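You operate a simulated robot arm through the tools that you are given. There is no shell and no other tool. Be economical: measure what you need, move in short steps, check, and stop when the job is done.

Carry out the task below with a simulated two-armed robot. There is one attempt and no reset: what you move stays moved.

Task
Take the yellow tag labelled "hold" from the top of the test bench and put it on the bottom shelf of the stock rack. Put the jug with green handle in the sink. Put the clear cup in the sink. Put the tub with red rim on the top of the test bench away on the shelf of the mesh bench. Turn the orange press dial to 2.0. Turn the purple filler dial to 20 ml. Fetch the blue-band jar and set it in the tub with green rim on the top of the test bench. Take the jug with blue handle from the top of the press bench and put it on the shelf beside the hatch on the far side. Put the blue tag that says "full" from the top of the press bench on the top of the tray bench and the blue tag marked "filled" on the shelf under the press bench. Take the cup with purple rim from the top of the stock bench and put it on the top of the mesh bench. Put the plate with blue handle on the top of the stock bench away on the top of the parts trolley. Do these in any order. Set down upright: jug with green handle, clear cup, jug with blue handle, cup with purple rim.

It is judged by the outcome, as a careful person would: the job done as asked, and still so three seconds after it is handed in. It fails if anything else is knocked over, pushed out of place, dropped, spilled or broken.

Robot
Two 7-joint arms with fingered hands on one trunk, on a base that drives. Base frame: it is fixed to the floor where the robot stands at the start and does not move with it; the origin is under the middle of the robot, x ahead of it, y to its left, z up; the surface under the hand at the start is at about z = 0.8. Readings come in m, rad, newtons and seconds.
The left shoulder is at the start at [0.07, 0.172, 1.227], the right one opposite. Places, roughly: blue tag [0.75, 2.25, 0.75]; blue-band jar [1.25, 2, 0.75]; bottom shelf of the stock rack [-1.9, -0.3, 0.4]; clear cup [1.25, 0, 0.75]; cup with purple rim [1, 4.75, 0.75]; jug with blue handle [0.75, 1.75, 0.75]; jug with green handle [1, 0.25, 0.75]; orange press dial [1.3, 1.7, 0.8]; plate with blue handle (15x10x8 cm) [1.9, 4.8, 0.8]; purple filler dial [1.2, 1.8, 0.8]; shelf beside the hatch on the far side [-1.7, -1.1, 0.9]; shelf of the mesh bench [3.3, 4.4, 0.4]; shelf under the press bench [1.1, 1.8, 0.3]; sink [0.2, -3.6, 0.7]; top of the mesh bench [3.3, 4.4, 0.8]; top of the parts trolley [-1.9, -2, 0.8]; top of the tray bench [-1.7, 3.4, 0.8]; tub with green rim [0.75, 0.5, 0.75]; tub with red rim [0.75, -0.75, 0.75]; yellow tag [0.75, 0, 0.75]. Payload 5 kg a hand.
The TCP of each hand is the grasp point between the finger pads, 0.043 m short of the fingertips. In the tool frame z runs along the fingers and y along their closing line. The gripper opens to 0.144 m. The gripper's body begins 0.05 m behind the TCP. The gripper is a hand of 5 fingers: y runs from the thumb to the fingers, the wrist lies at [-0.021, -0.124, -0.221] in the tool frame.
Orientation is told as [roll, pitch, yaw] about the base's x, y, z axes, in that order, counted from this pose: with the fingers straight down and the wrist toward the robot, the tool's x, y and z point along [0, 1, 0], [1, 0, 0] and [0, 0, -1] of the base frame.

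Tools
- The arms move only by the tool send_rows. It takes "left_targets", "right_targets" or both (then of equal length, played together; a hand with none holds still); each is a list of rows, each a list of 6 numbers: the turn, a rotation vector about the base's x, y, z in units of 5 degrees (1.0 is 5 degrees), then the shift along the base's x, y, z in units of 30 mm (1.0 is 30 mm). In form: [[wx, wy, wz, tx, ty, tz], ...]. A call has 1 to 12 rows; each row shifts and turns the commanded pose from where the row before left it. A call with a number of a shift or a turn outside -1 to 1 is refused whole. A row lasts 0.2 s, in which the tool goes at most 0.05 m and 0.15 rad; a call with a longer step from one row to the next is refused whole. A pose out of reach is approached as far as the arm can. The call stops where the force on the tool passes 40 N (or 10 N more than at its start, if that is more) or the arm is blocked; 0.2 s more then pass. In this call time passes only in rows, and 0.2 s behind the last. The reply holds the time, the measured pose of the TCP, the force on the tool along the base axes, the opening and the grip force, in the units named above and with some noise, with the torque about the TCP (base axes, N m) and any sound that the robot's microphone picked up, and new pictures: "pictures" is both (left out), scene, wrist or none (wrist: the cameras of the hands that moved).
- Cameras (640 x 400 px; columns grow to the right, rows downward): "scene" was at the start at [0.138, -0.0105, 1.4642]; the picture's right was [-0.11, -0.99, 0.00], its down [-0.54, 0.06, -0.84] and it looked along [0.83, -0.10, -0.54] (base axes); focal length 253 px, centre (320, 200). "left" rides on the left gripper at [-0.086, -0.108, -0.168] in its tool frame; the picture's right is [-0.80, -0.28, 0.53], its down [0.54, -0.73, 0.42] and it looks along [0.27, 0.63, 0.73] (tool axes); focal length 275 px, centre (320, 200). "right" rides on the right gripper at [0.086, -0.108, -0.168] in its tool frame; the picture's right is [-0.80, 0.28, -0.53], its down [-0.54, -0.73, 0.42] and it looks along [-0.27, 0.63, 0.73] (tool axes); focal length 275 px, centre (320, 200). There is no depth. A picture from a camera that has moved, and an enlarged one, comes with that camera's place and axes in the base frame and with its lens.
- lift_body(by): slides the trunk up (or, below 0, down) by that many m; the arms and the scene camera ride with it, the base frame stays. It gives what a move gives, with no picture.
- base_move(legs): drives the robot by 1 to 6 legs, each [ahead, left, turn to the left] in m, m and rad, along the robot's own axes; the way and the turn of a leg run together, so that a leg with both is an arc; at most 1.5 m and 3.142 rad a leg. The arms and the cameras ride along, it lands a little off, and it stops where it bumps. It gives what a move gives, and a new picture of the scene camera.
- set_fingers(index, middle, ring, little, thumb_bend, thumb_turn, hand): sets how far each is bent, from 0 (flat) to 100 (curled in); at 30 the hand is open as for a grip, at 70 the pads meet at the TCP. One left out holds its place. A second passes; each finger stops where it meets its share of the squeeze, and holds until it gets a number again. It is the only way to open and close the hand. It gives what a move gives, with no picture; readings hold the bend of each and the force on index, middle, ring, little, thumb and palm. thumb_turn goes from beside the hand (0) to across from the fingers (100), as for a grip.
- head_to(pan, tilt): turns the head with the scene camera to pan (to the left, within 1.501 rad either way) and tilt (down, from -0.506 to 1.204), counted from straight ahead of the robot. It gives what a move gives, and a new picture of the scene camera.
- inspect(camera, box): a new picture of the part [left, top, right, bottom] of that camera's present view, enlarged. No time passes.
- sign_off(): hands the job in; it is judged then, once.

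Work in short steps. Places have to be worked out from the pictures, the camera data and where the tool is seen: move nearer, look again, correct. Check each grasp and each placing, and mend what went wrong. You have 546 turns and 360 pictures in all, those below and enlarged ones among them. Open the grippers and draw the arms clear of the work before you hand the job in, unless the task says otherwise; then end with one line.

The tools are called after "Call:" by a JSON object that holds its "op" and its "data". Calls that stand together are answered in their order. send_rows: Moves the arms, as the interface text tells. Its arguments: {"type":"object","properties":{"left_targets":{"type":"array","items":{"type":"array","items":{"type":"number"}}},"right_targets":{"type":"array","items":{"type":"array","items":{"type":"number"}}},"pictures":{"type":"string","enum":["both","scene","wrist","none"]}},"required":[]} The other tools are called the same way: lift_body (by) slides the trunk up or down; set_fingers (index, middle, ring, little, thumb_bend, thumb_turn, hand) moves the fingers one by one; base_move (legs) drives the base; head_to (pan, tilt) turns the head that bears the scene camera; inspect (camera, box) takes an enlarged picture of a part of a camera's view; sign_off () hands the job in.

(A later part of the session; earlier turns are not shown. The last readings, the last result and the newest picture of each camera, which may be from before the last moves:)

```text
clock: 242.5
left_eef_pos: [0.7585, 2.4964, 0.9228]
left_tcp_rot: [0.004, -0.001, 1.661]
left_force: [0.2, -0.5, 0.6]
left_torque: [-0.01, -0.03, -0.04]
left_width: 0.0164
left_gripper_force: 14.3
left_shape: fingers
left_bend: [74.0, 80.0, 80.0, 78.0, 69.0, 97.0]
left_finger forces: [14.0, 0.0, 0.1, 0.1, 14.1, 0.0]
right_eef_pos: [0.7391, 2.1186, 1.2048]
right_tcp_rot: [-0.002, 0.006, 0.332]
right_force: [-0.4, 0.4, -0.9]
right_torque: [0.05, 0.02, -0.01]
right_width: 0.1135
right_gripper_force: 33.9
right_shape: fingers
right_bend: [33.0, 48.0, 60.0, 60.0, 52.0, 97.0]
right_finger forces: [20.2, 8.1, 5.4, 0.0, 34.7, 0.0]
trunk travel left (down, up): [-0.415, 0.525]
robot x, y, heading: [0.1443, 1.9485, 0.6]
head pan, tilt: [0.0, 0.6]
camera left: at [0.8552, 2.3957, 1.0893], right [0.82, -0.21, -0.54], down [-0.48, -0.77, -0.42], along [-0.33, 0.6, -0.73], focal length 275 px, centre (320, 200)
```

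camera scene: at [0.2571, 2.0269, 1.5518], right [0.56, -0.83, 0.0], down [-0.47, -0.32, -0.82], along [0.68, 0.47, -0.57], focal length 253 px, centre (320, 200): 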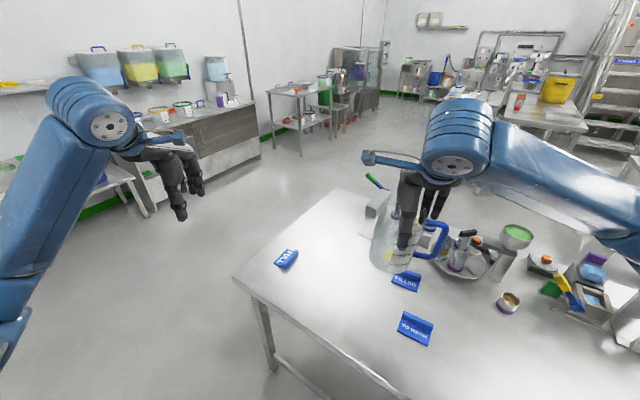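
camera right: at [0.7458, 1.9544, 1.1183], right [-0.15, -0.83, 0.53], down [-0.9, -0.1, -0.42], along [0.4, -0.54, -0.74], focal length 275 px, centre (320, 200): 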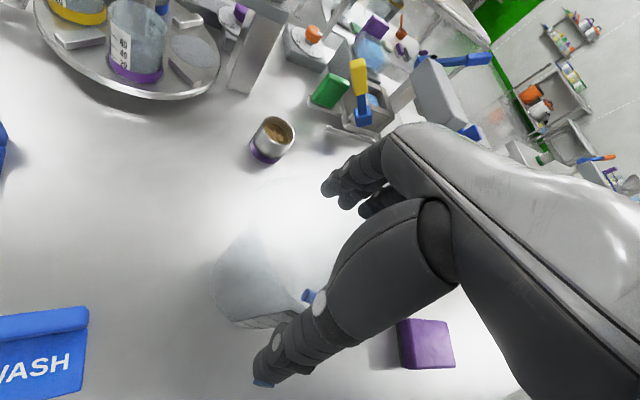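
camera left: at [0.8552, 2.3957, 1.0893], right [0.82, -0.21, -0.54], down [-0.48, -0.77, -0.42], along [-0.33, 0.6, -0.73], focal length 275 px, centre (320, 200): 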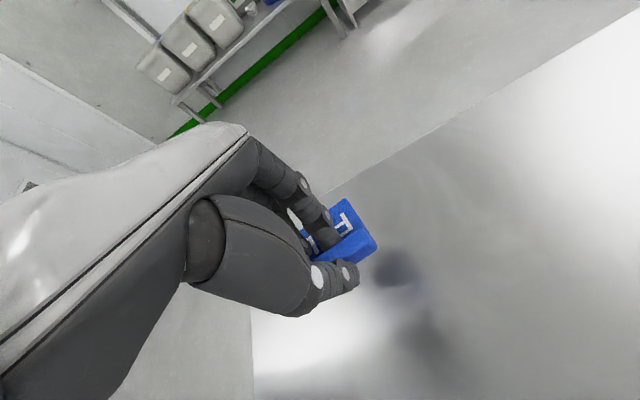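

FULL is held. I raise it and draw it in.

Call:
{"op": "send_rows", "data": {"left_targets": [[0, 0, -0.5, -0.3, 0, 0.9], [0, 0, -1, -0.6, 0.1, 0.9], [0, 0, -1, -0.6, 0.1, 0.9], [0, 0, -1, -0.6, 0.1, 0.9], [0, 0, -1, -0.6, 0.1, 0.9], [0, 0, -1, -0.6, 0.1, 0.9], [0, 0, -1, -0.6, 0.1, 0.9], [0, 0, -1, -0.6, 0.1, 0.9], [0, 0, -1, -0.6, 0.1, 0.9], [0, 0, -1, -0.6, 0.1, 0.9], [0, 0, -1, -0.6, 0.1, 0.9], [0, 0, -0.7, -0.6, 0.1, 0]], "pictures": "none"}}

Call:
{"op": "base_move", "data": {"legs": [[-0.35, 0, 0], [0, 0, 1.8]]}}

```text
clock: 245.3
left_eef_pos: [0.5627, 2.5994, 1.1715]
left_tcp_rot: [0.062, -0.013, 0.732]
left_force: [-1.2, -0.7, -0.5]
left_torque: [0.06, 0.01, -0.03]
left_width: 0.0162
left_gripper_force: 13.7
left_shape: fingers
left_bend: [74.0, 80.0, 80.0, 78.0, 69.0, 97.0]
left_finger forces: [13.8, 0.0, 0.1, 0.0, 13.8, 0.0]
left hand out of reach, approached as far as the arm can: row 10, 11, 12
right_eef_pos: [0.7381, 2.1198, 1.2042]
right_tcp_rot: [-0.003, 0.008, 0.331]
right_force: [0.1, 0.2, -1.9]
right_torque: [0.01, 0.0, 0.04]
right_width: 0.1137
right_gripper_force: 34.3
right_shape: fingers
right_bend: [33.0, 48.0, 60.0, 60.0, 52.0, 97.0]
right_finger forces: [20.1, 8.0, 5.3, 0.0, 34.7, 0.1]
trunk travel left (down, up): [-0.415, 0.525]
robot x, y, heading: [0.1455, 1.9504, 0.597]
head pan, tilt: [0.0, 0.6]
stopped in row 12 (left hand): the arm was blocked; the commanded pose is now the measured one
```

```text
clock: 251.9
left_eef_pos: [-0.8731, 2.0178, 1.1702]
left_tcp_rot: [0.063, -0.014, 2.524]
left_force: [0.3, 0.6, -0.5]
left_torque: [-0.01, -0.04, -0.01]
left_width: 0.0154
left_gripper_force: 13.6
left_shape: fingers
left_bend: [74.0, 80.0, 80.0, 78.0, 69.0, 97.0]
left_finger forces: [13.3, 0.1, 0.0, 0.0, 13.4, 0.0]
right_eef_pos: [-0.4432, 2.2941, 1.2054]
right_tcp_rot: [0.0, 0.007, 2.125]
right_force: [0.1, 0.6, -1.1]
right_torque: [-0.02, -0.02, 0.01]
right_width: 0.1129
right_gripper_force: 31.9
right_shape: fingers
right_bend: [33.0, 48.0, 60.0, 60.0, 53.0, 97.0]
right_finger forces: [18.9, 7.9, 5.4, 0.0, 32.5, 0.0]
trunk travel left (down, up): [-0.415, 0.525]
robot x, y, heading: [-0.147, 1.75, 2.392]
head pan, tilt: [0.0, 0.6]
camera scene: at [-0.2491, 1.8461, 1.5518], right [0.68, 0.73, 0.0], down [0.41, -0.39, -0.82], along [-0.6, 0.56, -0.57], focal length 253 px, centre (320, 200)
```

scene: 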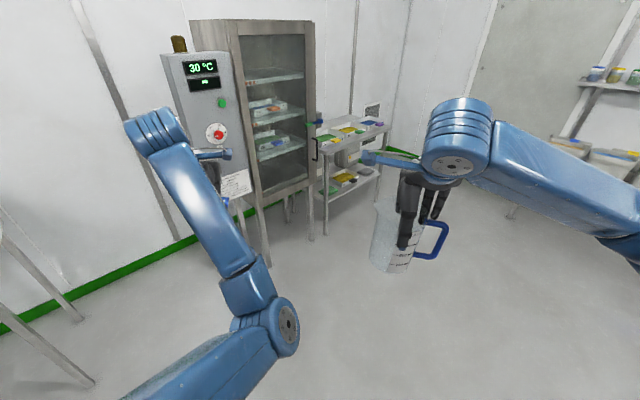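

The tray bench is just past the drying cabinet, at about [-1.6, 3.4]. I drive to stand in front of it.

Call:
{"op": "base_move", "data": {"legs": [[0.8, -0.4, 0], [0.7, -0.4, 0], [0, 0, 0.75]]}}

Call:
{"op": "inspect", "data": {"camera": "scene", "box": [200, 100, 440, 250]}}

```text
clock: 262.5
left_eef_pos: [-1.4053, 3.0698, 1.1711]
left_tcp_rot: [0.061, -0.013, -3.007]
left_force: [0.0, 0.5, -0.5]
left_torque: [-0.02, -0.01, -0.01]
left_width: 0.0156
left_gripper_force: 13.0
left_shape: fingers
left_bend: [74.0, 80.0, 80.0, 78.0, 69.0, 97.0]
left_finger forces: [13.0, 0.0, 0.1, 0.0, 13.1, 0.1]
right_eef_pos: [-1.2789, 3.5645, 1.204]
right_tcp_rot: [-0.003, 0.007, 2.874]
right_force: [0.3, -0.2, -0.9]
right_torque: [0.03, 0.0, 0.02]
right_width: 0.1124
right_gripper_force: 31.6
right_shape: fingers
right_bend: [33.0, 48.0, 60.0, 60.0, 53.0, 97.0]
right_finger forces: [18.6, 8.0, 5.4, 0.0, 32.1, 0.0]
trunk travel left (down, up): [-0.415, 0.525]
robot x, y, heading: [-0.6901, 3.3736, 3.138]
head pan, tilt: [0.0, 0.6]
camera scene: at [-0.8321, 3.3693, 1.5518], right [0.0, 1.0, 0.0], down [0.57, 0.0, -0.82], along [-0.82, 0.0, -0.57], focal length 253 px, centre (320, 200)
```

scene: 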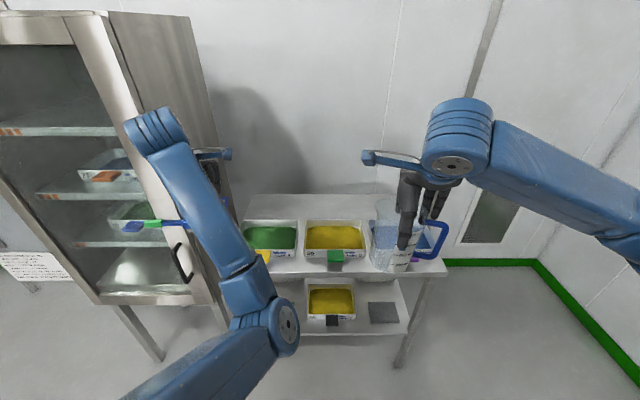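

```text
2.67 times, centred on (320, 175) of scene
camera zoom: at [-0.8321, 3.3693, 1.5518], right [0.0, 1.0, 0.0], down [0.57, 0.0, -0.82], along [-0.82, 0.0, -0.57], focal length 675 px, centre (320, 267)
```

zoom: 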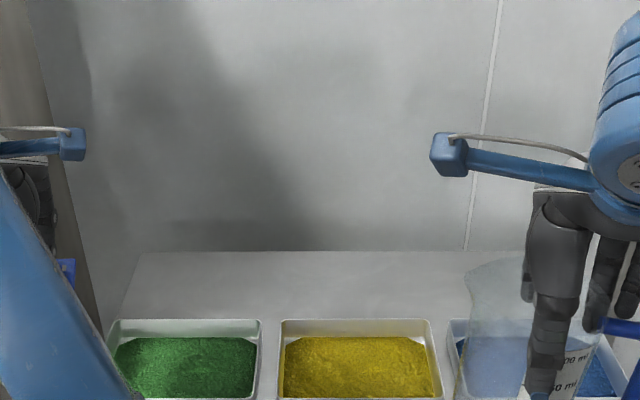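

The top has three trays with a free strip behind them (x≈-1.72..-1.96). The left elbow is folded in; I back off and unfold it first.

Call:
{"op": "base_move", "data": {"legs": [[-0.6, 0, 0]]}}

Call:
{"op": "send_rows", "data": {"left_targets": [[0, 0, 0, -0.3, -1, 0.2], [0, 0, 0, -0.3, -1, 0.2], [0, 0, 0, -0.3, -1, 0.2], [0, 0, 0, -0.3, -1, 0.2], [0, 0, 0, -0.4, -1, 0], [0, 0, 0, -0.4, -1, 0], [0, 0, 0, -0.4, -1, 0], [0, 0, 0, -0.4, -1, 0], [0, 0, 0, -0.5, -1, 0], [0, 0, 0, -0.5, -1, 0], [0, 0, 0, -0.5, -1, 0], [0, 0, 0, -0.5, -1, 0]], "pictures": "none"}}

Call:
{"op": "send_rows", "data": {"left_targets": [[0, 0, 0, 0.8, 0.8, 0.3], [0, 0, 0, 0.8, 0.8, 0.3], [0, 0, 0, 0.8, 0.8, 0], [0, 0, 0, 0.8, 0.8, 0], [0, 0, 0, 0.8, 0.8, 0], [0, 0, 0, 0.8, 0.8, 0], [0, 0, 0, 0.9, 0.3, 0], [0, 0, 0, 0.9, 0.3, 0], [0, 0, 0, 0.9, 0.3, 0], [0, 0, 0, -0.6, 0.8, 0], [0, 0, 0, -0.6, 0.8, 0], [0, 0, 0, -0.6, 0.8, 0]], "pictures": "scene"}}

```text
clock: 265.9
left_eef_pos: [-0.8087, 3.0689, 1.1724]
left_tcp_rot: [0.062, -0.013, -3.008]
left_force: [0.4, -0.4, -0.3]
left_torque: [-0.01, -0.04, 0.01]
left_width: 0.0151
left_gripper_force: 13.5
left_shape: fingers
left_bend: [74.0, 80.0, 80.0, 78.0, 69.0, 97.0]
left_finger forces: [13.1, 0.1, 0.0, 0.0, 13.1, 0.0]
right_eef_pos: [-0.6806, 3.5647, 1.2051]
right_tcp_rot: [-0.006, 0.008, 2.873]
right_force: [-0.8, -0.6, -1.3]
right_torque: [0.02, -0.01, 0.04]
right_width: 0.1121
right_gripper_force: 32.1
right_shape: fingers
right_bend: [33.0, 48.0, 60.0, 60.0, 53.0, 97.0]
right_finger forces: [18.7, 7.8, 5.4, 0.0, 32.2, 0.0]
trunk travel left (down, up): [-0.415, 0.525]
robot x, y, heading: [-0.0906, 3.3732, 3.138]
head pan, tilt: [0.0, 0.6]
camera scene: at [-0.2335, 3.3686, 1.5518], right [0.0, 1.0, 0.0], down [0.57, 0.0, -0.82], along [-0.82, 0.0, -0.57], focal length 253 px, centre (320, 200)
```

scene: 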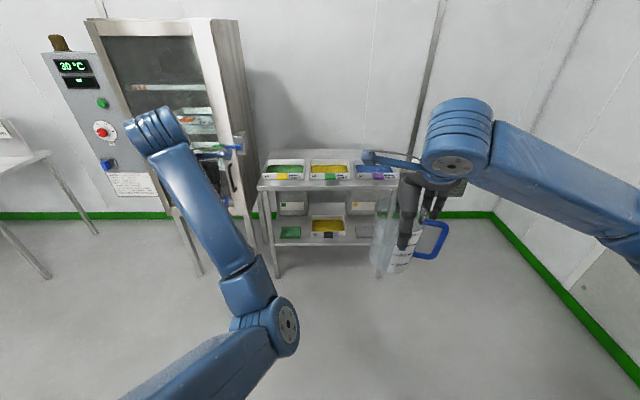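

```text
clock: 268.5
left_eef_pos: [-0.9515, 2.7071, 1.1946]
left_tcp_rot: [0.06, -0.014, -3.009]
left_force: [0.7, 0.2, -0.5]
left_torque: [-0.01, 0.04, -0.04]
left_width: 0.0149
left_gripper_force: 12.9
left_shape: fingers
left_bend: [74.0, 80.0, 80.0, 78.0, 69.0, 97.0]
left_finger forces: [13.1, 0.1, 0.0, 0.1, 12.9, 0.0]
right_eef_pos: [-0.6799, 3.5636, 1.2052]
right_tcp_rot: [-0.003, 0.005, 2.873]
right_force: [-0.5, -0.5, -1.3]
right_torque: [0.04, -0.01, 0.0]
right_width: 0.1125
right_gripper_force: 32.5
right_shape: fingers
right_bend: [33.0, 48.0, 60.0, 60.0, 53.0, 97.0]
right_finger forces: [18.8, 7.8, 5.4, 0.0, 32.2, 0.0]
trunk travel left (down, up): [-0.415, 0.525]
robot x, y, heading: [-0.0941, 3.368, 3.143]
head pan, tilt: [0.0, 0.6]
```

```text
clock: 271.1
left_eef_pos: [-0.778, 2.9506, 1.2142]
left_tcp_rot: [0.062, -0.013, -3.008]
left_force: [0.0, -0.6, -0.7]
left_torque: [-0.03, 0.0, 0.02]
left_width: 0.0148
left_gripper_force: 12.8
left_shape: fingers
left_bend: [74.0, 80.0, 80.0, 78.0, 69.0, 97.0]
left_finger forces: [12.9, 0.0, 0.0, 0.0, 12.9, 0.1]
right_eef_pos: [-0.6809, 3.5636, 1.2048]
right_tcp_rot: [0.0, 0.01, 2.875]
right_force: [0.2, 0.8, -1.6]
right_torque: [-0.05, -0.02, 0.01]
right_width: 0.1123
right_gripper_force: 32.0
right_shape: fingers
right_bend: [33.0, 49.0, 60.0, 60.0, 53.0, 97.0]
right_finger forces: [18.8, 7.9, 5.4, 0.1, 32.2, 0.0]
trunk travel left (down, up): [-0.415, 0.525]
robot x, y, heading: [-0.0964, 3.3674, 3.14]
head pan, tilt: [0.0, 0.6]
camera scene: at [-0.2337, 3.3695, 1.5518], right [0.0, 1.0, 0.0], down [0.57, 0.0, -0.82], along [-0.82, 0.0, -0.57], focal length 253 px, centre (320, 200)
```

scene: 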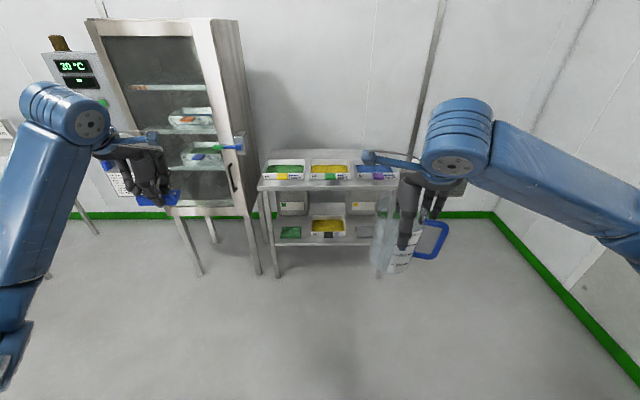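

Elbow restored. I bring the left hand inward and drive up to the tray bench, keeping clear of the cabinet.

Call:
{"op": "send_rows", "data": {"left_targets": [[0, 0, 0, -0.1, 0.9, 0], [0, 0, 0, -0.1, 0.9, 0], [0, 0, 0, -0.1, 0.9, 0], [0, 0, 0, -0.1, 0.9, 0], [0, 0, 0, -0.1, 0.9, 0], [0, 0, 0, -0.1, 0.9, 0]], "pictures": "none"}}

Call:
{"op": "base_move", "data": {"legs": [[0, -0.4, 0], [0.85, 0, 0]]}}

```text
clock: 272.5
left_eef_pos: [-0.7971, 3.1143, 1.2134]
left_tcp_rot: [0.061, -0.014, -3.009]
left_force: [-0.1, -0.1, -1.0]
left_torque: [-0.05, 0.02, 0.02]
left_width: 0.0152
left_gripper_force: 13.0
left_shape: fingers
left_bend: [74.0, 80.0, 80.0, 78.0, 69.0, 97.0]
left_finger forces: [12.8, 0.0, 0.1, 0.0, 12.8, 0.1]
right_eef_pos: [-0.68, 3.564, 1.2032]
right_tcp_rot: [-0.001, 0.008, 2.872]
right_force: [-0.1, 0.4, -1.7]
right_torque: [-0.03, -0.04, 0.04]
right_width: 0.1123
right_gripper_force: 32.3
right_shape: fingers
right_bend: [33.0, 49.0, 60.0, 60.0, 53.0, 97.0]
right_finger forces: [18.9, 7.9, 5.4, 0.0, 32.3, 0.1]
trunk travel left (down, up): [-0.415, 0.525]
robot x, y, heading: [-0.0932, 3.3743, 3.14]
head pan, tilt: [0.0, 0.6]
```

```text
clock: 279.1
left_eef_pos: [-1.6508, 3.5262, 1.2139]
left_tcp_rot: [0.061, -0.014, -3.019]
left_force: [-0.4, -0.3, -0.5]
left_torque: [0.0, 0.04, 0.05]
left_width: 0.0151
left_gripper_force: 12.3
left_shape: fingers
left_bend: [74.0, 80.0, 80.0, 78.0, 69.0, 97.0]
left_finger forces: [12.8, 0.0, 0.0, 0.1, 12.7, 0.0]
right_eef_pos: [-1.5284, 3.9758, 1.2053]
right_tcp_rot: [-0.002, 0.009, 2.865]
right_force: [-0.4, 0.0, -1.8]
right_torque: [0.0, 0.0, -0.02]
right_width: 0.1123
right_gripper_force: 32.1
right_shape: fingers
right_bend: [33.0, 49.0, 60.0, 60.0, 53.0, 97.0]
right_finger forces: [18.8, 7.9, 5.4, 0.0, 32.3, 0.1]
trunk travel left (down, up): [-0.415, 0.525]
robot x, y, heading: [-0.9409, 3.7741, 3.127]
head pan, tilt: [0.0, 0.6]
camera scene: at [-1.0841, 3.7759, 1.5519], right [0.01, 1.0, 0.0], down [0.57, -0.01, -0.82], along [-0.82, 0.01, -0.57], focal length 253 px, centre (320, 200)
```

scene: 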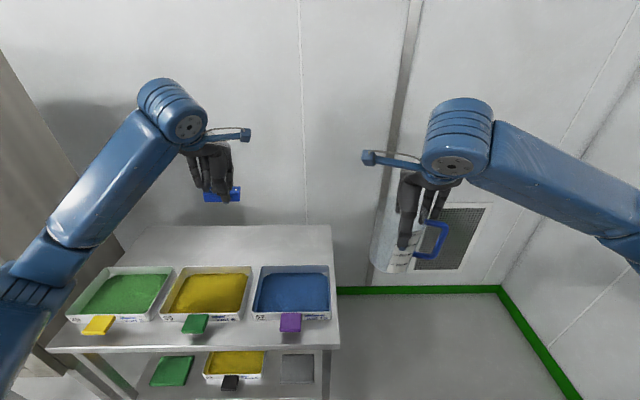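

Free strip behind the trays at x≈-1.83. I move the tag over it and start down.

Call:
{"op": "send_rows", "data": {"left_targets": [[0.2, 0, 0, -0.9, 0, 0], [0.2, 0, 0, -0.9, 0, 0], [0.2, 0, 0, -0.9, 0, 0], [0.1, 0, 0, -0.9, 0, 0], [0, 0, 0, -0.9, 0, -0.5], [0, 0, 0, 0, 0, -0.9], [0, 0, 0, 0, 0, -0.9], [0, 0, 0, 0, 0, -0.9], [0, 0, 0, 0, 0, -0.9], [0, 0, 0, 0, 0, -0.9], [0, 0, 0, 0, 0, -0.9]]}}

```text
clock: 281.5
left_eef_pos: [-1.7877, 3.5284, 1.0373]
left_tcp_rot: [0.001, -0.006, -3.019]
left_force: [0.9, 0.3, 0.0]
left_torque: [0.02, -0.03, 0.02]
left_width: 0.015
left_gripper_force: 12.9
left_shape: fingers
left_bend: [74.0, 80.0, 80.0, 78.0, 69.0, 97.0]
left_finger forces: [12.8, 0.0, 0.0, 0.0, 12.8, 0.1]
right_eef_pos: [-1.5295, 3.9744, 1.2057]
right_tcp_rot: [-0.005, 0.009, 2.864]
right_force: [-0.1, 0.5, -1.1]
right_torque: [0.0, 0.0, 0.01]
right_width: 0.1124
right_gripper_force: 32.1
right_shape: fingers
right_bend: [33.0, 49.0, 60.0, 60.0, 53.0, 97.0]
right_finger forces: [18.9, 7.9, 5.2, 0.1, 32.1, 0.0]
trunk travel left (down, up): [-0.415, 0.525]
robot x, y, heading: [-0.9435, 3.7719, 3.129]
head pan, tilt: [0.0, 0.6]
camera scene: at [-1.0849, 3.7756, 1.5519], right [0.01, 1.0, 0.0], down [0.57, -0.01, -0.82], along [-0.82, 0.01, -0.57], focal length 253 px, centre (320, 200)
camera left: at [-1.6867, 3.6261, 1.2029], right [0.18, 0.82, -0.54], down [0.78, -0.45, -0.43], along [-0.59, -0.34, -0.73], focal length 275 px, centre (320, 200)
```

scene: 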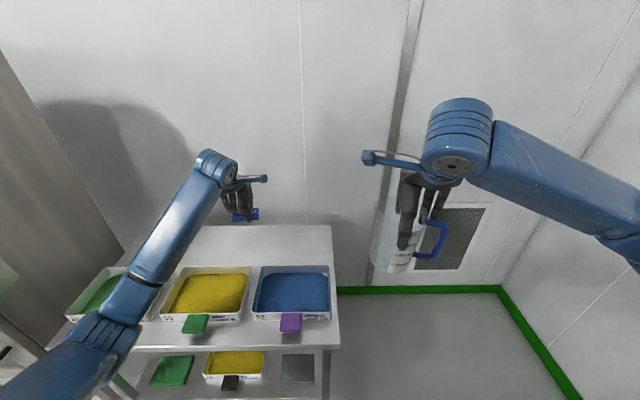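
left: 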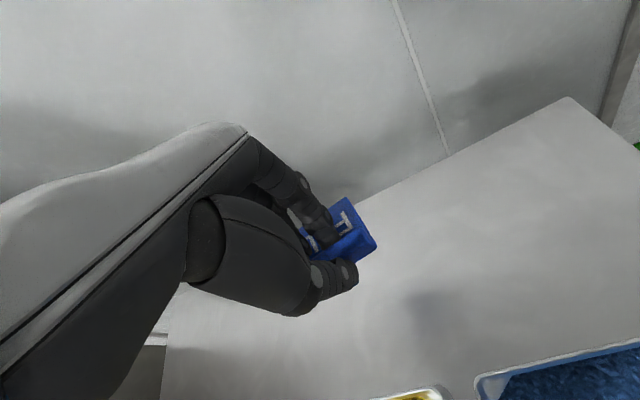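

Over the free strip. I lower further, watching forces.

Call:
{"op": "send_rows", "data": {"left_targets": [[0, 0, 0, 0, 0, -0.9], [0, 0, 0, 0, 0, -0.9], [0, 0, 0, 0, 0, -0.9], [0, 0, 0, 0, 0, -0.9], [0, 0, 0, 0, 0, -0.9], [0, 0, 0, 0, 0, -0.5]]}}

```text
clock: 282.9
left_eef_pos: [-1.7849, 3.5259, 0.8853]
left_tcp_rot: [0.0, -0.008, -3.018]
left_force: [0.5, 0.1, -0.3]
left_torque: [0.01, 0.0, -0.02]
left_width: 0.0149
left_gripper_force: 12.1
left_shape: fingers
left_bend: [74.0, 80.0, 80.0, 78.0, 69.0, 97.0]
left_finger forces: [12.8, 0.0, 0.0, 0.0, 12.7, 0.1]
right_eef_pos: [-1.5294, 3.9775, 1.2045]
right_tcp_rot: [-0.004, 0.007, 2.863]
right_force: [0.0, -0.5, -2.0]
right_torque: [-0.02, -0.04, -0.02]
right_width: 0.1121
right_gripper_force: 32.4
right_shape: fingers
right_bend: [33.0, 49.0, 60.0, 60.0, 53.0, 97.0]
right_finger forces: [18.9, 7.7, 5.2, 0.1, 32.1, 0.0]
trunk travel left (down, up): [-0.415, 0.525]
robot x, y, heading: [-0.9452, 3.7721, 3.129]
head pan, tilt: [0.0, 0.6]
camera scene: at [-1.0845, 3.7759, 1.5519], right [0.01, 1.0, 0.0], down [0.57, -0.01, -0.82], along [-0.82, 0.01, -0.57], focal length 253 px, centre (320, 200)
camera left: at [-1.6859, 3.626, 1.0523], right [0.18, 0.82, -0.54], down [0.78, -0.45, -0.43], along [-0.59, -0.34, -0.73], focal length 275 px, centre (320, 200)
```

scene: 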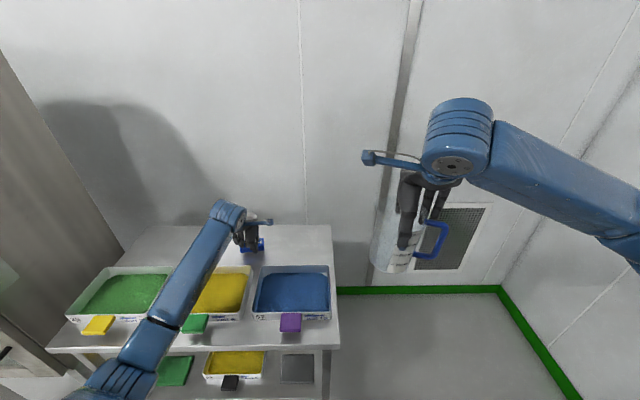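
left: 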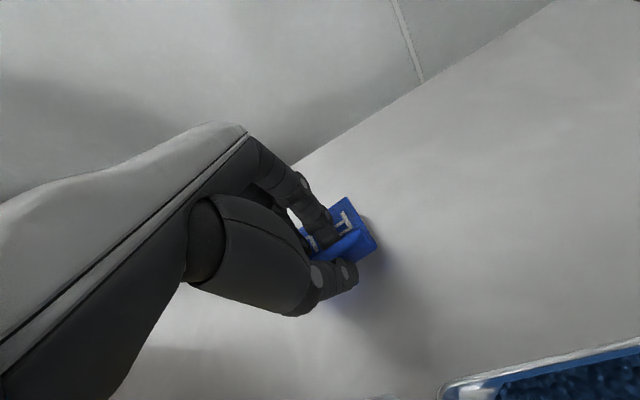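

Call:
{"op": "send_rows", "data": {"left_targets": [[0, 0, 0, 0, 0, -0.5], [0, 0, 0, 0, 0, -0.3], [0, 0, 0, 0, 0, -0.2], [0, 0, 0, 0, 0, -0.15]], "pictures": "none"}}

```text
clock: 283.8
left_eef_pos: [-1.7905, 3.5273, 0.8687]
left_tcp_rot: [-0.005, -0.027, -3.016]
left_force: [4.6, 1.8, 22.4]
left_torque: [0.37, -0.26, -0.03]
left_width: 0.0149
left_gripper_force: 18.9
left_shape: fingers
left_bend: [74.0, 80.0, 80.0, 78.0, 70.0, 97.0]
left_finger forces: [18.1, 0.1, 0.0, 0.0, 19.8, 0.1]
right_eef_pos: [-1.5278, 3.9761, 1.2038]
right_tcp_rot: [-0.005, 0.007, 2.864]
right_force: [-1.4, -0.8, -2.0]
right_torque: [0.0, -0.06, 0.02]
right_width: 0.1122
right_gripper_force: 32.2
right_shape: fingers
right_bend: [33.0, 49.0, 60.0, 60.0, 53.0, 97.0]
right_finger forces: [18.9, 7.9, 5.3, 0.0, 32.1, 0.1]
trunk travel left (down, up): [-0.415, 0.525]
robot x, y, heading: [-0.9418, 3.7745, 3.129]
head pan, tilt: [0.0, 0.6]
stopped in row 4 (left hand): the force on the tool passed its limit at 44 N (the readings are from after the stop); the commanded pose is now the measured one
```

Contact. I release and raise the hand.

Call:
{"op": "set_fingers", "data": {"hand": "left", "index": 52, "middle": 55, "ring": 55, "little": 55, "thumb_bend": 48}}

Call:
{"op": "send_rows", "data": {"left_targets": [[0, 0, 0, 0, 0, 0.5], [0, 0, 0, 0, 0, 0.8], [0, 0, 0, 0, 0, 0.9], [0, 0, 0, 0, 0, 0.9], [0, 0, 0, 0, 0, 0.9]]}}

```text
clock: 284.1
left_eef_pos: [-1.7898, 3.5277, 0.8747]
left_tcp_rot: [-0.006, -0.035, -3.02]
left_force: [2.8, 1.6, 21.4]
left_torque: [-0.03, 0.41, -0.06]
left_width: 0.077
left_gripper_force: 10.6
left_shape: fingers
left_bend: [53.0, 80.0, 55.0, 55.0, 48.0, 97.0]
left_finger forces: [9.8, 11.2, 0.0, 0.0, 0.1, 0.0]
right_eef_pos: [-1.5257, 3.9763, 1.2057]
right_tcp_rot: [-0.001, 0.004, 2.861]
right_force: [0.4, 0.2, -1.6]
right_torque: [0.0, -0.02, 0.04]
right_width: 0.1124
right_gripper_force: 32.0
right_shape: fingers
right_bend: [33.0, 49.0, 60.0, 60.0, 53.0, 97.0]
right_finger forces: [18.9, 8.0, 5.5, 0.1, 32.1, 0.0]
trunk travel left (down, up): [-0.415, 0.525]
robot x, y, heading: [-0.9462, 3.7733, 3.131]
head pan, tilt: [0.0, 0.6]
stopped (left hand): the force on the tool passed its limit at 41 N (the readings are from after the stop); the commanded pose is now the measured one
```

```text
clock: 285.3
left_eef_pos: [-1.793, 3.5268, 0.9896]
left_tcp_rot: [-0.006, -0.025, -3.016]
left_force: [0.3, 0.0, -1.1]
left_torque: [0.0, 0.03, -0.03]
left_width: 0.078
left_gripper_force: 0.0
left_shape: fingers
left_bend: [52.0, 55.0, 55.0, 55.0, 48.0, 97.0]
left_finger forces: [0.1, 0.0, 0.0, 0.1, 0.0, 0.0]
right_eef_pos: [-1.5297, 3.9757, 1.2046]
right_tcp_rot: [-0.001, 0.008, 2.864]
right_force: [0.1, 0.0, -1.7]
right_torque: [0.01, 0.02, 0.02]
right_width: 0.1121
right_gripper_force: 32.8
right_shape: fingers
right_bend: [33.0, 49.0, 60.0, 60.0, 53.0, 97.0]
right_finger forces: [19.0, 8.0, 5.4, 0.1, 32.2, 0.0]
trunk travel left (down, up): [-0.415, 0.525]
robot x, y, heading: [-0.948, 3.7773, 3.132]
head pan, tilt: [0.0, 0.6]
camera scene: at [-1.0842, 3.7764, 1.5518], right [0.01, 1.0, 0.0], down [0.56, -0.01, -0.82], along [-0.82, 0.01, -0.57], focal length 253 px, centre (320, 200)
camera left: at [-1.6881, 3.6251, 1.1553], right [0.17, 0.83, -0.54], down [0.77, -0.45, -0.45], along [-0.61, -0.34, -0.72], focal length 275 px, centre (320, 200)
```

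scene: 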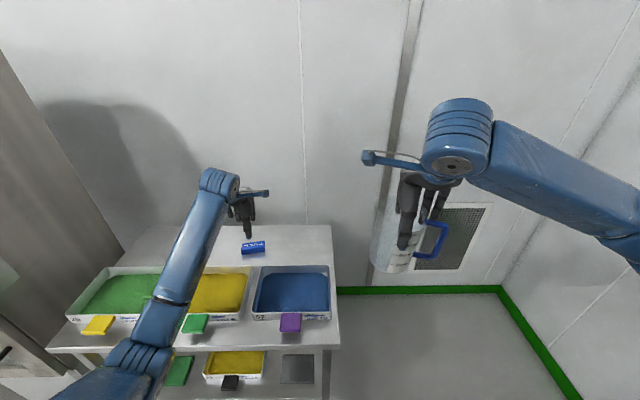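
left: 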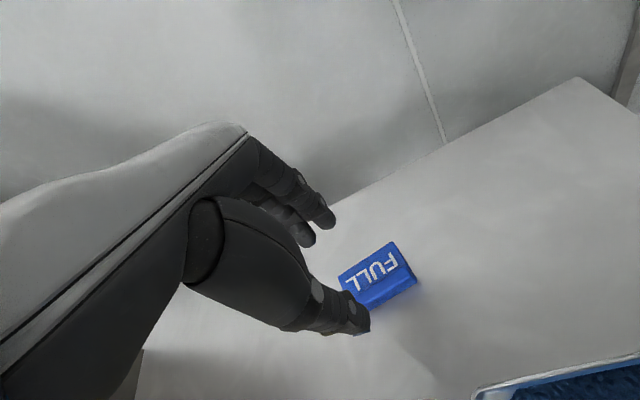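

FULL is on the tray bench. I raise and retract the left hand, then drive with the jug toward the hatch shelf.

Call:
{"op": "send_rows", "data": {"left_targets": [[0, 0, 0, 0.3, 0, 1], [0, 0, 0, 0.5, 0, 1], [0, 0, 0, 0.7, 0, 1], [0, 0, 0, 0.7, 0, 1], [0, 0, 0, 0.7, 0, 1], [0, 0, 0, 0.8, 0, 0.8], [0, 0, 0, 0.8, 0, 0.8], [0, 0, 0, 0.8, 0, 0.6]], "pictures": "none"}}

Call:
{"op": "base_move", "data": {"legs": [[-0.55, 0, 0], [0, 0, 1.585], [1.45, 0, 0], [1.45, 0, 0], [0.7, 0, 0]]}}

```text
clock: 287.1
left_eef_pos: [-1.6307, 3.5274, 1.2033]
left_tcp_rot: [-0.004, -0.028, -3.018]
left_force: [0.4, -0.1, -0.3]
left_torque: [0.01, -0.02, 0.03]
left_width: 0.0781
left_gripper_force: 0.1
left_shape: fingers
left_bend: [52.0, 55.0, 55.0, 55.0, 48.0, 97.0]
left_finger forces: [0.1, 0.0, 0.0, 0.1, 0.1, 0.0]
right_eef_pos: [-1.5293, 3.9755, 1.2057]
right_tcp_rot: [-0.001, 0.007, 2.862]
right_force: [0.6, 0.6, -2.3]
right_torque: [-0.02, 0.04, -0.03]
right_width: 0.1123
right_gripper_force: 32.3
right_shape: fingers
right_bend: [33.0, 49.0, 60.0, 60.0, 53.0, 97.0]
right_finger forces: [18.9, 7.9, 5.4, 0.0, 32.1, 0.2]
trunk travel left (down, up): [-0.415, 0.525]
robot x, y, heading: [-0.9452, 3.7742, 3.129]
head pan, tilt: [0.0, 0.6]
```

```text
clock: 311.2
left_eef_pos: [-0.068, -0.4996, 1.2046]
left_tcp_rot: [-0.005, -0.029, -1.418]
left_force: [0.4, 0.0, -0.5]
left_torque: [-0.02, -0.05, -0.01]
left_width: 0.0783
left_gripper_force: 0.1
left_shape: fingers
left_bend: [52.0, 55.0, 55.0, 55.0, 48.0, 97.0]
left_finger forces: [0.1, 0.0, 0.0, 0.1, 0.1, 0.1]
right_eef_pos: [-0.5204, -0.4119, 1.205]
right_tcp_rot: [-0.002, 0.006, -1.819]
right_force: [-1.4, -1.4, -2.1]
right_torque: [-0.01, 0.01, 0.03]
right_width: 0.1115
right_gripper_force: 31.6
right_shape: fingers
right_bend: [33.0, 49.0, 61.0, 60.0, 53.0, 97.0]
right_finger forces: [18.3, 7.8, 5.4, 0.0, 31.4, 0.1]
trunk travel left (down, up): [-0.415, 0.525]
robot x, y, heading: [-0.3379, 0.1835, -1.549]
head pan, tilt: [0.0, 0.6]
camera scene: at [-0.3357, 0.0409, 1.5519], right [-1.0, -0.02, 0.0], down [-0.01, 0.56, -0.82], along [0.02, -0.82, -0.57], focal length 253 px, centre (320, 200)
```

scene: 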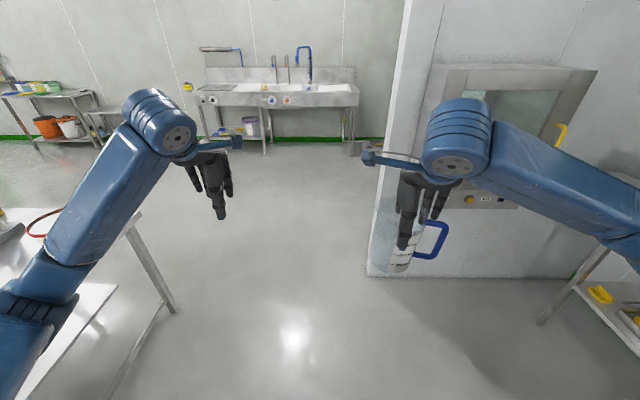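

I raise the trunk for elbow clearance over the rack and strafe toward the hatch shelf.

Call:
{"op": "lift_body", "data": {"by": 0.22}}

Call:
{"op": "base_move", "data": {"legs": [[0, -0.8, -0.02]]}}

Call:
{"op": "head_to", "data": {"pan": -0.4, "tilt": 0.75}}

```text
clock: 313.5
left_eef_pos: [-0.0685, -0.5001, 1.4247]
left_tcp_rot: [-0.004, -0.03, -1.418]
left_force: [-0.2, -0.5, -0.7]
left_torque: [-0.01, -0.03, 0.0]
left_width: 0.0783
left_gripper_force: 0.0
left_shape: fingers
left_bend: [52.0, 55.0, 55.0, 55.0, 48.0, 97.0]
left_finger forces: [0.0, 0.0, 0.0, 0.0, 0.0, 0.0]
right_eef_pos: [-0.5201, -0.4114, 1.4244]
right_tcp_rot: [-0.002, 0.007, -1.82]
right_force: [-0.1, 0.2, -1.9]
right_torque: [-0.01, 0.03, 0.02]
right_width: 0.1114
right_gripper_force: 31.4
right_shape: fingers
right_bend: [33.0, 49.0, 61.0, 60.0, 53.0, 97.0]
right_finger forces: [18.4, 7.7, 5.3, 0.1, 31.4, 0.1]
trunk travel left (down, up): [-0.635, 0.305]
robot x, y, heading: [-0.3346, 0.1771, -1.555]
head pan, tilt: [0.0, 0.6]
```

```text
clock: 317.8
left_eef_pos: [-0.8815, -0.5137, 1.4241]
left_tcp_rot: [-0.007, -0.029, -1.438]
left_force: [1.3, 0.2, -0.1]
left_torque: [-0.01, 0.01, -0.01]
left_width: 0.0782
left_gripper_force: 0.0
left_shape: fingers
left_bend: [52.0, 55.0, 55.0, 55.0, 48.0, 97.0]
left_finger forces: [0.0, 0.0, 0.0, 0.0, 0.0, 0.0]
right_eef_pos: [-1.3316, -0.4144, 1.4237]
right_tcp_rot: [-0.004, 0.007, -1.84]
right_force: [-0.2, 0.2, -1.3]
right_torque: [-0.02, 0.02, 0.02]
right_width: 0.1117
right_gripper_force: 31.3
right_shape: fingers
right_bend: [33.0, 49.0, 61.0, 60.0, 53.0, 97.0]
right_finger forces: [18.4, 7.8, 5.3, 0.0, 31.3, 0.1]
trunk travel left (down, up): [-0.635, 0.305]
robot x, y, heading: [-1.1328, 0.1749, -1.576]
head pan, tilt: [0.0, 0.6]
camera scene: at [-1.1363, 0.0334, 1.7718], right [-1.0, 0.0, 0.0], down [0.0, 0.57, -0.82], along [0.0, -0.82, -0.57], focal length 253 px, centre (320, 200)
```

scene: 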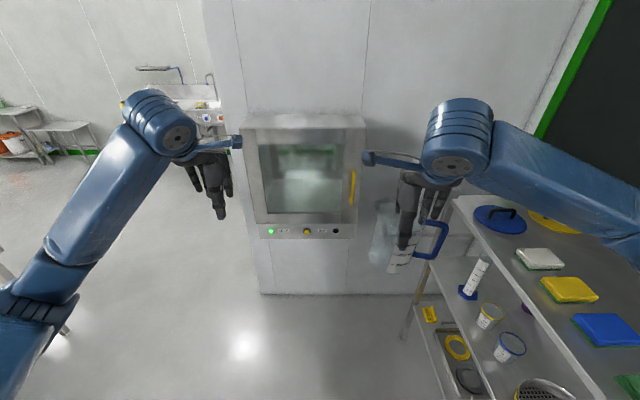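

```text
clock: 318.7
left_eef_pos: [-0.8827, -0.5134, 1.4247]
left_tcp_rot: [-0.005, -0.028, -1.439]
left_force: [-0.5, 0.7, 0.6]
left_torque: [0.01, 0.01, -0.02]
left_width: 0.0785
left_gripper_force: 0.1
left_shape: fingers
left_bend: [52.0, 55.0, 55.0, 55.0, 48.0, 97.0]
left_finger forces: [0.0, 0.0, 0.1, 0.1, 0.0, 0.0]
right_eef_pos: [-1.333, -0.4131, 1.424]
right_tcp_rot: [-0.002, 0.007, -1.839]
right_force: [0.0, -1.1, -2.1]
right_torque: [0.01, 0.0, 0.04]
right_width: 0.1115
right_gripper_force: 32.0
right_shape: fingers
right_bend: [33.0, 49.0, 61.0, 60.0, 53.0, 97.0]
right_finger forces: [18.3, 7.8, 5.4, 0.0, 31.3, 0.1]
trunk travel left (down, up): [-0.635, 0.305]
robot x, y, heading: [-1.1385, 0.1716, -1.573]
head pan, tilt: [-0.4, 0.75]
camera scene: at [-1.1707, 0.0454, 1.759], right [-0.92, 0.39, 0.0], down [0.27, 0.63, -0.73], along [-0.29, -0.67, -0.68], focal length 253 px, centre (320, 200)
```

scene: 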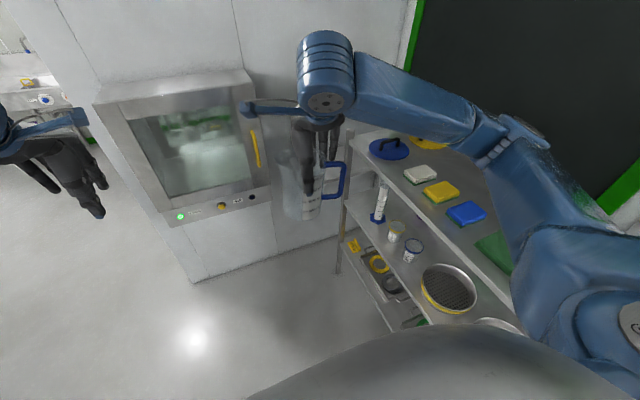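

The shelf spans roughly x -1.48..-1.9, y -0.95..-1.22 at z 0.9. I retract the left hand, then advance.

Call:
{"op": "send_rows", "data": {"left_targets": [[0, 0, 0, 0, 0.9, 0], [0, 0, 0, 0, 0.9, 0], [0, 0, 0, 0, 0.9, 0], [0, 0, 0, 0, 0.9, 0], [0, 0, 0, 0, 0.9, 0], [0, 0, 0, 0, 0.9, 0]], "pictures": "none"}}

Call:
{"op": "base_move", "data": {"legs": [[0.4, -0.05, 0]]}}

```text
clock: 320.1
left_eef_pos: [-0.8843, -0.3591, 1.4287]
left_tcp_rot: [-0.007, -0.025, -1.438]
left_force: [-0.6, 0.0, 0.4]
left_torque: [-0.02, -0.03, 0.02]
left_width: 0.0783
left_gripper_force: 0.0
left_shape: fingers
left_bend: [52.0, 55.0, 55.0, 55.0, 48.0, 97.0]
left_finger forces: [0.0, 0.0, 0.0, 0.1, 0.0, 0.1]
left hand out of reach, approached as far as the arm can: row 6
right_eef_pos: [-1.3328, -0.4142, 1.425]
right_tcp_rot: [-0.005, 0.006, -1.84]
right_force: [-0.4, -0.5, -1.3]
right_torque: [-0.03, -0.01, -0.02]
right_width: 0.1115
right_gripper_force: 30.9
right_shape: fingers
right_bend: [33.0, 49.0, 61.0, 60.0, 53.0, 97.0]
right_finger forces: [18.4, 7.7, 5.3, 0.0, 31.3, 0.0]
trunk travel left (down, up): [-0.635, 0.305]
robot x, y, heading: [-1.1371, 0.1736, -1.572]
head pan, tilt: [-0.4, 0.75]
```

```text
clock: 322.6
left_eef_pos: [-0.9348, -0.7594, 1.4284]
left_tcp_rot: [-0.007, -0.028, -1.437]
left_force: [0.5, 0.5, 0.2]
left_torque: [-0.04, 0.0, 0.0]
left_width: 0.0782
left_gripper_force: 0.1
left_shape: fingers
left_bend: [52.0, 55.0, 55.0, 55.0, 48.0, 97.0]
left_finger forces: [0.0, 0.0, 0.0, 0.1, 0.0, 0.1]
right_eef_pos: [-1.3827, -0.8107, 1.4249]
right_tcp_rot: [-0.003, 0.006, -1.84]
right_force: [0.0, 0.4, -1.9]
right_torque: [-0.01, 0.02, -0.03]
right_width: 0.1114
right_gripper_force: 31.5
right_shape: fingers
right_bend: [33.0, 49.0, 61.0, 60.0, 53.0, 97.0]
right_finger forces: [18.4, 7.7, 5.3, 0.1, 31.4, 0.0]
trunk travel left (down, up): [-0.635, 0.305]
robot x, y, heading: [-1.1854, -0.2273, -1.57]
head pan, tilt: [-0.4, 0.75]
camera scene: at [-1.2205, -0.3516, 1.7593], right [-0.92, 0.39, 0.0], down [0.27, 0.63, -0.73], along [-0.29, -0.67, -0.68], focal length 253 px, centre (320, 200)
```

scene: 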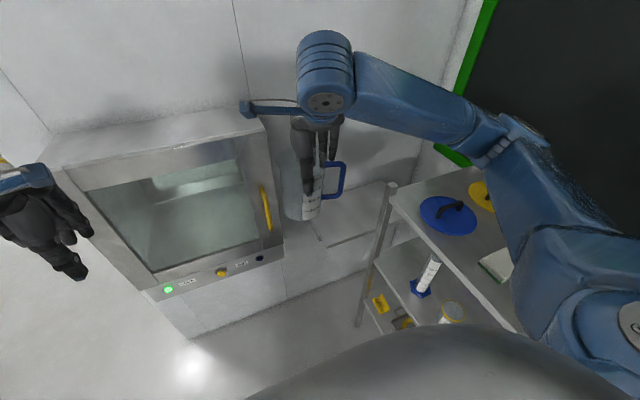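

I advance a little more and bring the jug over the shelf at height.

Call:
{"op": "base_move", "data": {"legs": [[0.08, 0, 0]]}}

Call:
{"op": "send_rows", "data": {"right_targets": [[0, 0, 0, -0.9, -0.55, 0], [0, 0, 0, -0.9, -0.55, 0], [0, 0, 0, -0.9, -0.55, 0], [0, 0, 0, -0.9, -0.55, 0], [0, 0, 0, -0.9, -0.55, 0], [0, 0, 0, -0.9, -0.55, 0], [0, 0, 0, -0.9, -0.55, 0], [0, 0, 0, -0.9, -0.55, 0], [0, 0, 0, -0.9, -0.55, 0], [0, 0, 0, -0.9, -0.55, 0]]}}

```text
clock: 323.6
left_eef_pos: [-0.9349, -0.8291, 1.4326]
left_tcp_rot: [-0.005, -0.035, -1.44]
left_force: [-0.8, 1.8, 0.0]
left_torque: [-0.2, -0.04, 0.02]
left_width: 0.0784
left_gripper_force: 0.0
left_shape: fingers
left_bend: [52.0, 55.0, 55.0, 55.0, 48.0, 97.0]
left_finger forces: [0.0, 0.0, 0.0, 0.0, 0.0, 0.0]
right_eef_pos: [-1.3851, -0.8826, 1.4301]
right_tcp_rot: [0.0, 0.0, -1.84]
right_force: [-0.2, 2.3, -0.6]
right_torque: [-0.15, 0.01, 0.0]
right_width: 0.1111
right_gripper_force: 31.8
right_shape: fingers
right_bend: [33.0, 49.0, 61.0, 60.0, 53.0, 97.0]
right_finger forces: [18.4, 8.0, 5.5, 0.1, 31.6, 0.1]
trunk travel left (down, up): [-0.635, 0.305]
robot x, y, heading: [-1.1869, -0.3077, -1.579]
head pan, tilt: [-0.4, 0.75]
camera scene: at [-1.2211, -0.4204, 1.7602], right [-0.92, 0.39, 0.0], down [0.27, 0.62, -0.74], along [-0.29, -0.68, -0.68], focal length 253 px, centre (320, 200)
```

scene: 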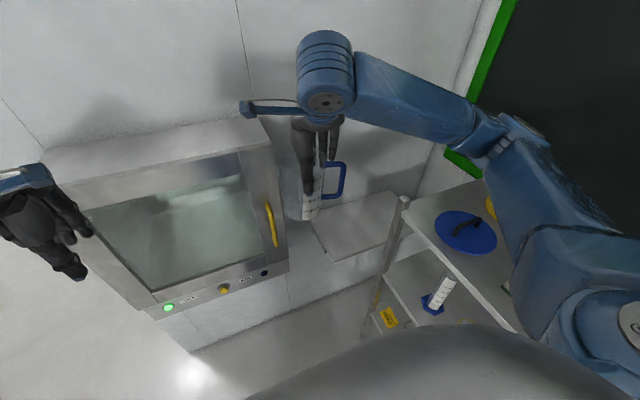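

```text
clock: 325.8
left_eef_pos: [-0.9358, -0.8405, 1.4279]
left_tcp_rot: [-0.004, -0.025, -1.44]
left_force: [-0.5, -0.8, 0.1]
left_torque: [0.04, -0.02, 0.0]
left_width: 0.0783
left_gripper_force: 0.1
left_shape: fingers
left_bend: [52.0, 55.0, 55.0, 55.0, 48.0, 97.0]
left_finger forces: [0.1, 0.0, 0.0, 0.0, 0.0, 0.1]
right_eef_pos: [-1.6541, -1.0587, 1.4252]
right_tcp_rot: [-0.005, 0.007, -1.839]
right_force: [0.1, -0.9, -1.8]
right_torque: [0.05, -0.04, 0.02]
right_width: 0.1112
right_gripper_force: 31.8
right_shape: fingers
right_bend: [33.0, 49.0, 61.0, 60.0, 53.0, 97.0]
right_finger forces: [18.6, 7.8, 5.3, 0.0, 31.5, 0.0]
trunk travel left (down, up): [-0.635, 0.305]
robot x, y, heading: [-1.1883, -0.3072, -1.572]
head pan, tilt: [-0.4, 0.75]
camera scene: at [-1.2221, -0.4345, 1.7588], right [-0.92, 0.39, 0.0], down [0.27, 0.63, -0.73], along [-0.29, -0.67, -0.68], focal length 253 px, centre (320, 200)
camera right: at [-1.5411, -0.9782, 1.5921], right [-0.84, -0.07, 0.53], down [-0.33, 0.85, -0.42], along [-0.42, -0.53, -0.74], focal length 275 px, centre (320, 200)
```

scene: 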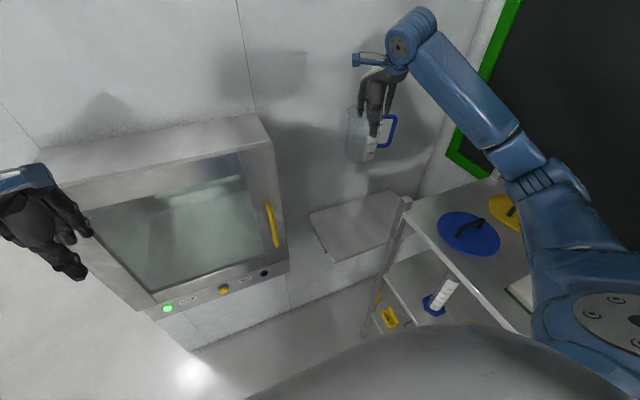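
right: 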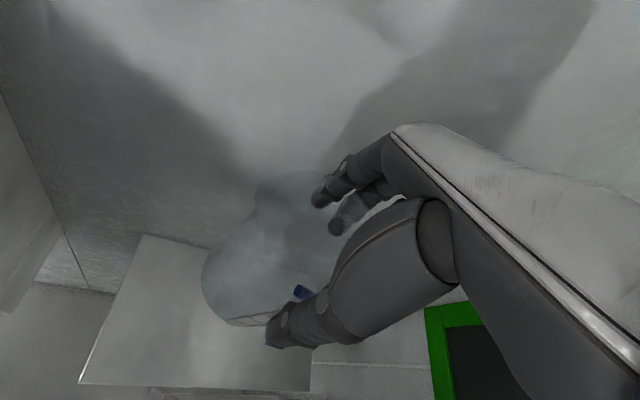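

Jug is over the shelf. I yaw the hand slightly for wrist clearance to the rack post and descend halfway.

Call:
{"op": "send_rows", "data": {"right_targets": [[0, 0, -1, -0.2, -0.4, -0.5], [0, 0, -1, -0.2, -0.4, -0.8], [0, 0, -1, 0, -0.2, -0.9], [0, 0, 0, 0, 0, -1], [0, 0, 0, 0, 0, -1], [0, 0, 0, 0, 0, -1], [0, 0, 0, 0, 0, -1], [0, 0, 0, 0, 0, -1]]}}

```text
clock: 327.6
left_eef_pos: [-0.9349, -0.8395, 1.4276]
left_tcp_rot: [-0.003, -0.026, -1.44]
left_force: [-1.1, -0.3, 0.5]
left_torque: [0.0, -0.04, 0.0]
left_width: 0.078
left_gripper_force: 0.2
left_shape: fingers
left_bend: [52.0, 55.0, 55.0, 55.0, 48.0, 97.0]
left_finger forces: [0.0, 0.1, 0.1, 0.0, 0.0, 0.0]
right_eef_pos: [-1.6662, -1.0877, 1.2082]
right_tcp_rot: [-0.004, 0.009, -2.103]
right_force: [-0.8, 0.1, -2.2]
right_torque: [0.02, -0.04, 0.02]
right_width: 0.1111
right_gripper_force: 31.9
right_shape: fingers
right_bend: [33.0, 49.0, 61.0, 60.0, 53.0, 97.0]
right_finger forces: [18.6, 7.9, 5.3, 0.0, 31.4, 0.0]
trunk travel left (down, up): [-0.635, 0.305]
robot x, y, heading: [-1.1866, -0.3058, -1.576]
head pan, tilt: [-0.4, 0.75]
camera scene: at [-1.2216, -0.4334, 1.759], right [-0.92, 0.39, 0.0], down [0.27, 0.63, -0.73], along [-0.29, -0.67, -0.68], focal length 253 px, centre (320, 200)
camera right: at [-1.5356, -1.0378, 1.376], right [-0.83, 0.15, 0.53], down [-0.1, 0.9, -0.42], along [-0.55, -0.4, -0.74], focal length 275 px, centre (320, 200)
```

scene: 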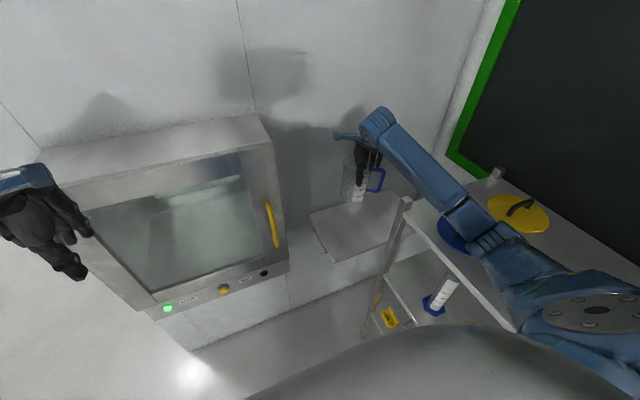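
right: 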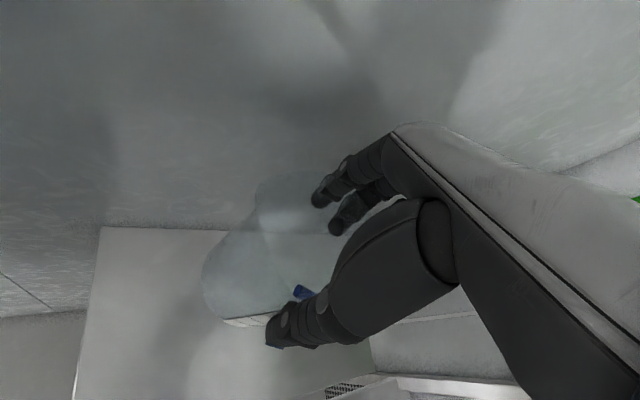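

The elbow is close above the rack's top shelf, so I raise the trunk 0.15 m and then lower the hand by that much more.

Call:
{"op": "lift_body", "data": {"by": 0.18}}

Call:
{"op": "send_rows", "data": {"right_targets": [[0, 0, 0, 0, 0, -1], [0, 0, 0, 0, 0, -1], [0, 0, 0, 0, 0, -1], [0, 0, 0, 0, 0, -1], [0, 0, 0, 0, 0, -1], [0, 0, 0, 0, 0, -1], [0, 0, 0, 0, 0, -1], [0, 0, 0, 0, 0, -1], [0, 0, 0, 0, 0, -1]]}}

```text
clock: 329.6
left_eef_pos: [-0.9347, -0.8389, 1.6077]
left_tcp_rot: [-0.003, -0.026, -1.44]
left_force: [0.6, 0.5, 0.5]
left_torque: [0.01, 0.01, -0.01]
left_width: 0.0783
left_gripper_force: 0.1
left_shape: fingers
left_bend: [52.0, 55.0, 55.0, 55.0, 48.0, 97.0]
left_finger forces: [0.1, 0.1, 0.1, 0.0, 0.0, 0.0]
right_eef_pos: [-1.6651, -1.0861, 1.388]
right_tcp_rot: [-0.003, 0.008, -2.101]
right_force: [-0.2, 0.4, -1.5]
right_torque: [-0.05, 0.03, 0.01]
right_width: 0.111
right_gripper_force: 31.0
right_shape: fingers
right_bend: [33.0, 49.0, 61.0, 60.0, 53.0, 97.0]
right_finger forces: [18.6, 7.9, 5.3, 0.0, 31.3, 0.1]
trunk travel left (down, up): [-0.815, 0.125]
robot x, y, heading: [-1.1876, -0.3043, -1.572]
head pan, tilt: [-0.4, 0.75]
```

```text
clock: 331.6
left_eef_pos: [-0.9352, -0.8401, 1.608]
left_tcp_rot: [-0.007, -0.027, -1.44]
left_force: [-0.1, 0.0, -0.1]
left_torque: [0.03, 0.0, 0.03]
left_width: 0.0786
left_gripper_force: 0.1
left_shape: fingers
left_bend: [52.0, 55.0, 55.0, 55.0, 48.0, 97.0]
left_finger forces: [0.0, 0.0, 0.0, 0.0, 0.0, 0.0]
right_eef_pos: [-1.6663, -1.087, 1.1177]
right_tcp_rot: [-0.004, 0.006, -2.102]
right_force: [0.3, -0.8, 0.3]
right_torque: [0.05, -0.02, -0.01]
right_width: 0.1112
right_gripper_force: 31.6
right_shape: fingers
right_bend: [33.0, 49.0, 61.0, 60.0, 53.0, 97.0]
right_finger forces: [18.6, 7.9, 5.0, 0.1, 31.1, 0.0]
trunk travel left (down, up): [-0.815, 0.125]
robot x, y, heading: [-1.1864, -0.3079, -1.576]
head pan, tilt: [-0.4, 0.75]
camera scene: at [-1.221, -0.4336, 1.939], right [-0.92, 0.39, 0.0], down [0.27, 0.63, -0.73], along [-0.29, -0.67, -0.68], focal length 253 px, centre (320, 200)
camera right: at [-1.5354, -1.0378, 1.2853], right [-0.83, 0.15, 0.53], down [-0.1, 0.9, -0.42], along [-0.55, -0.4, -0.74], focal length 275 px, centre (320, 200)
```

scene: 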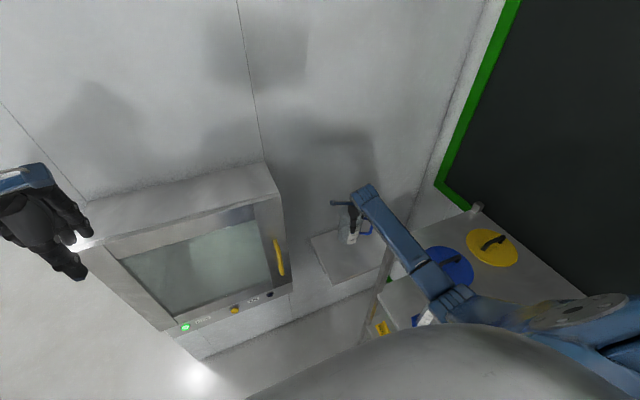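
right: 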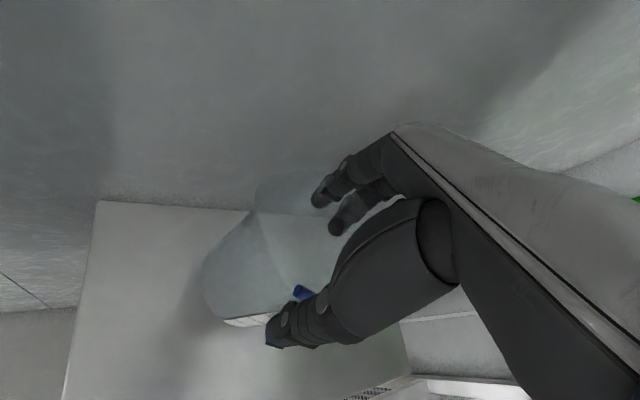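

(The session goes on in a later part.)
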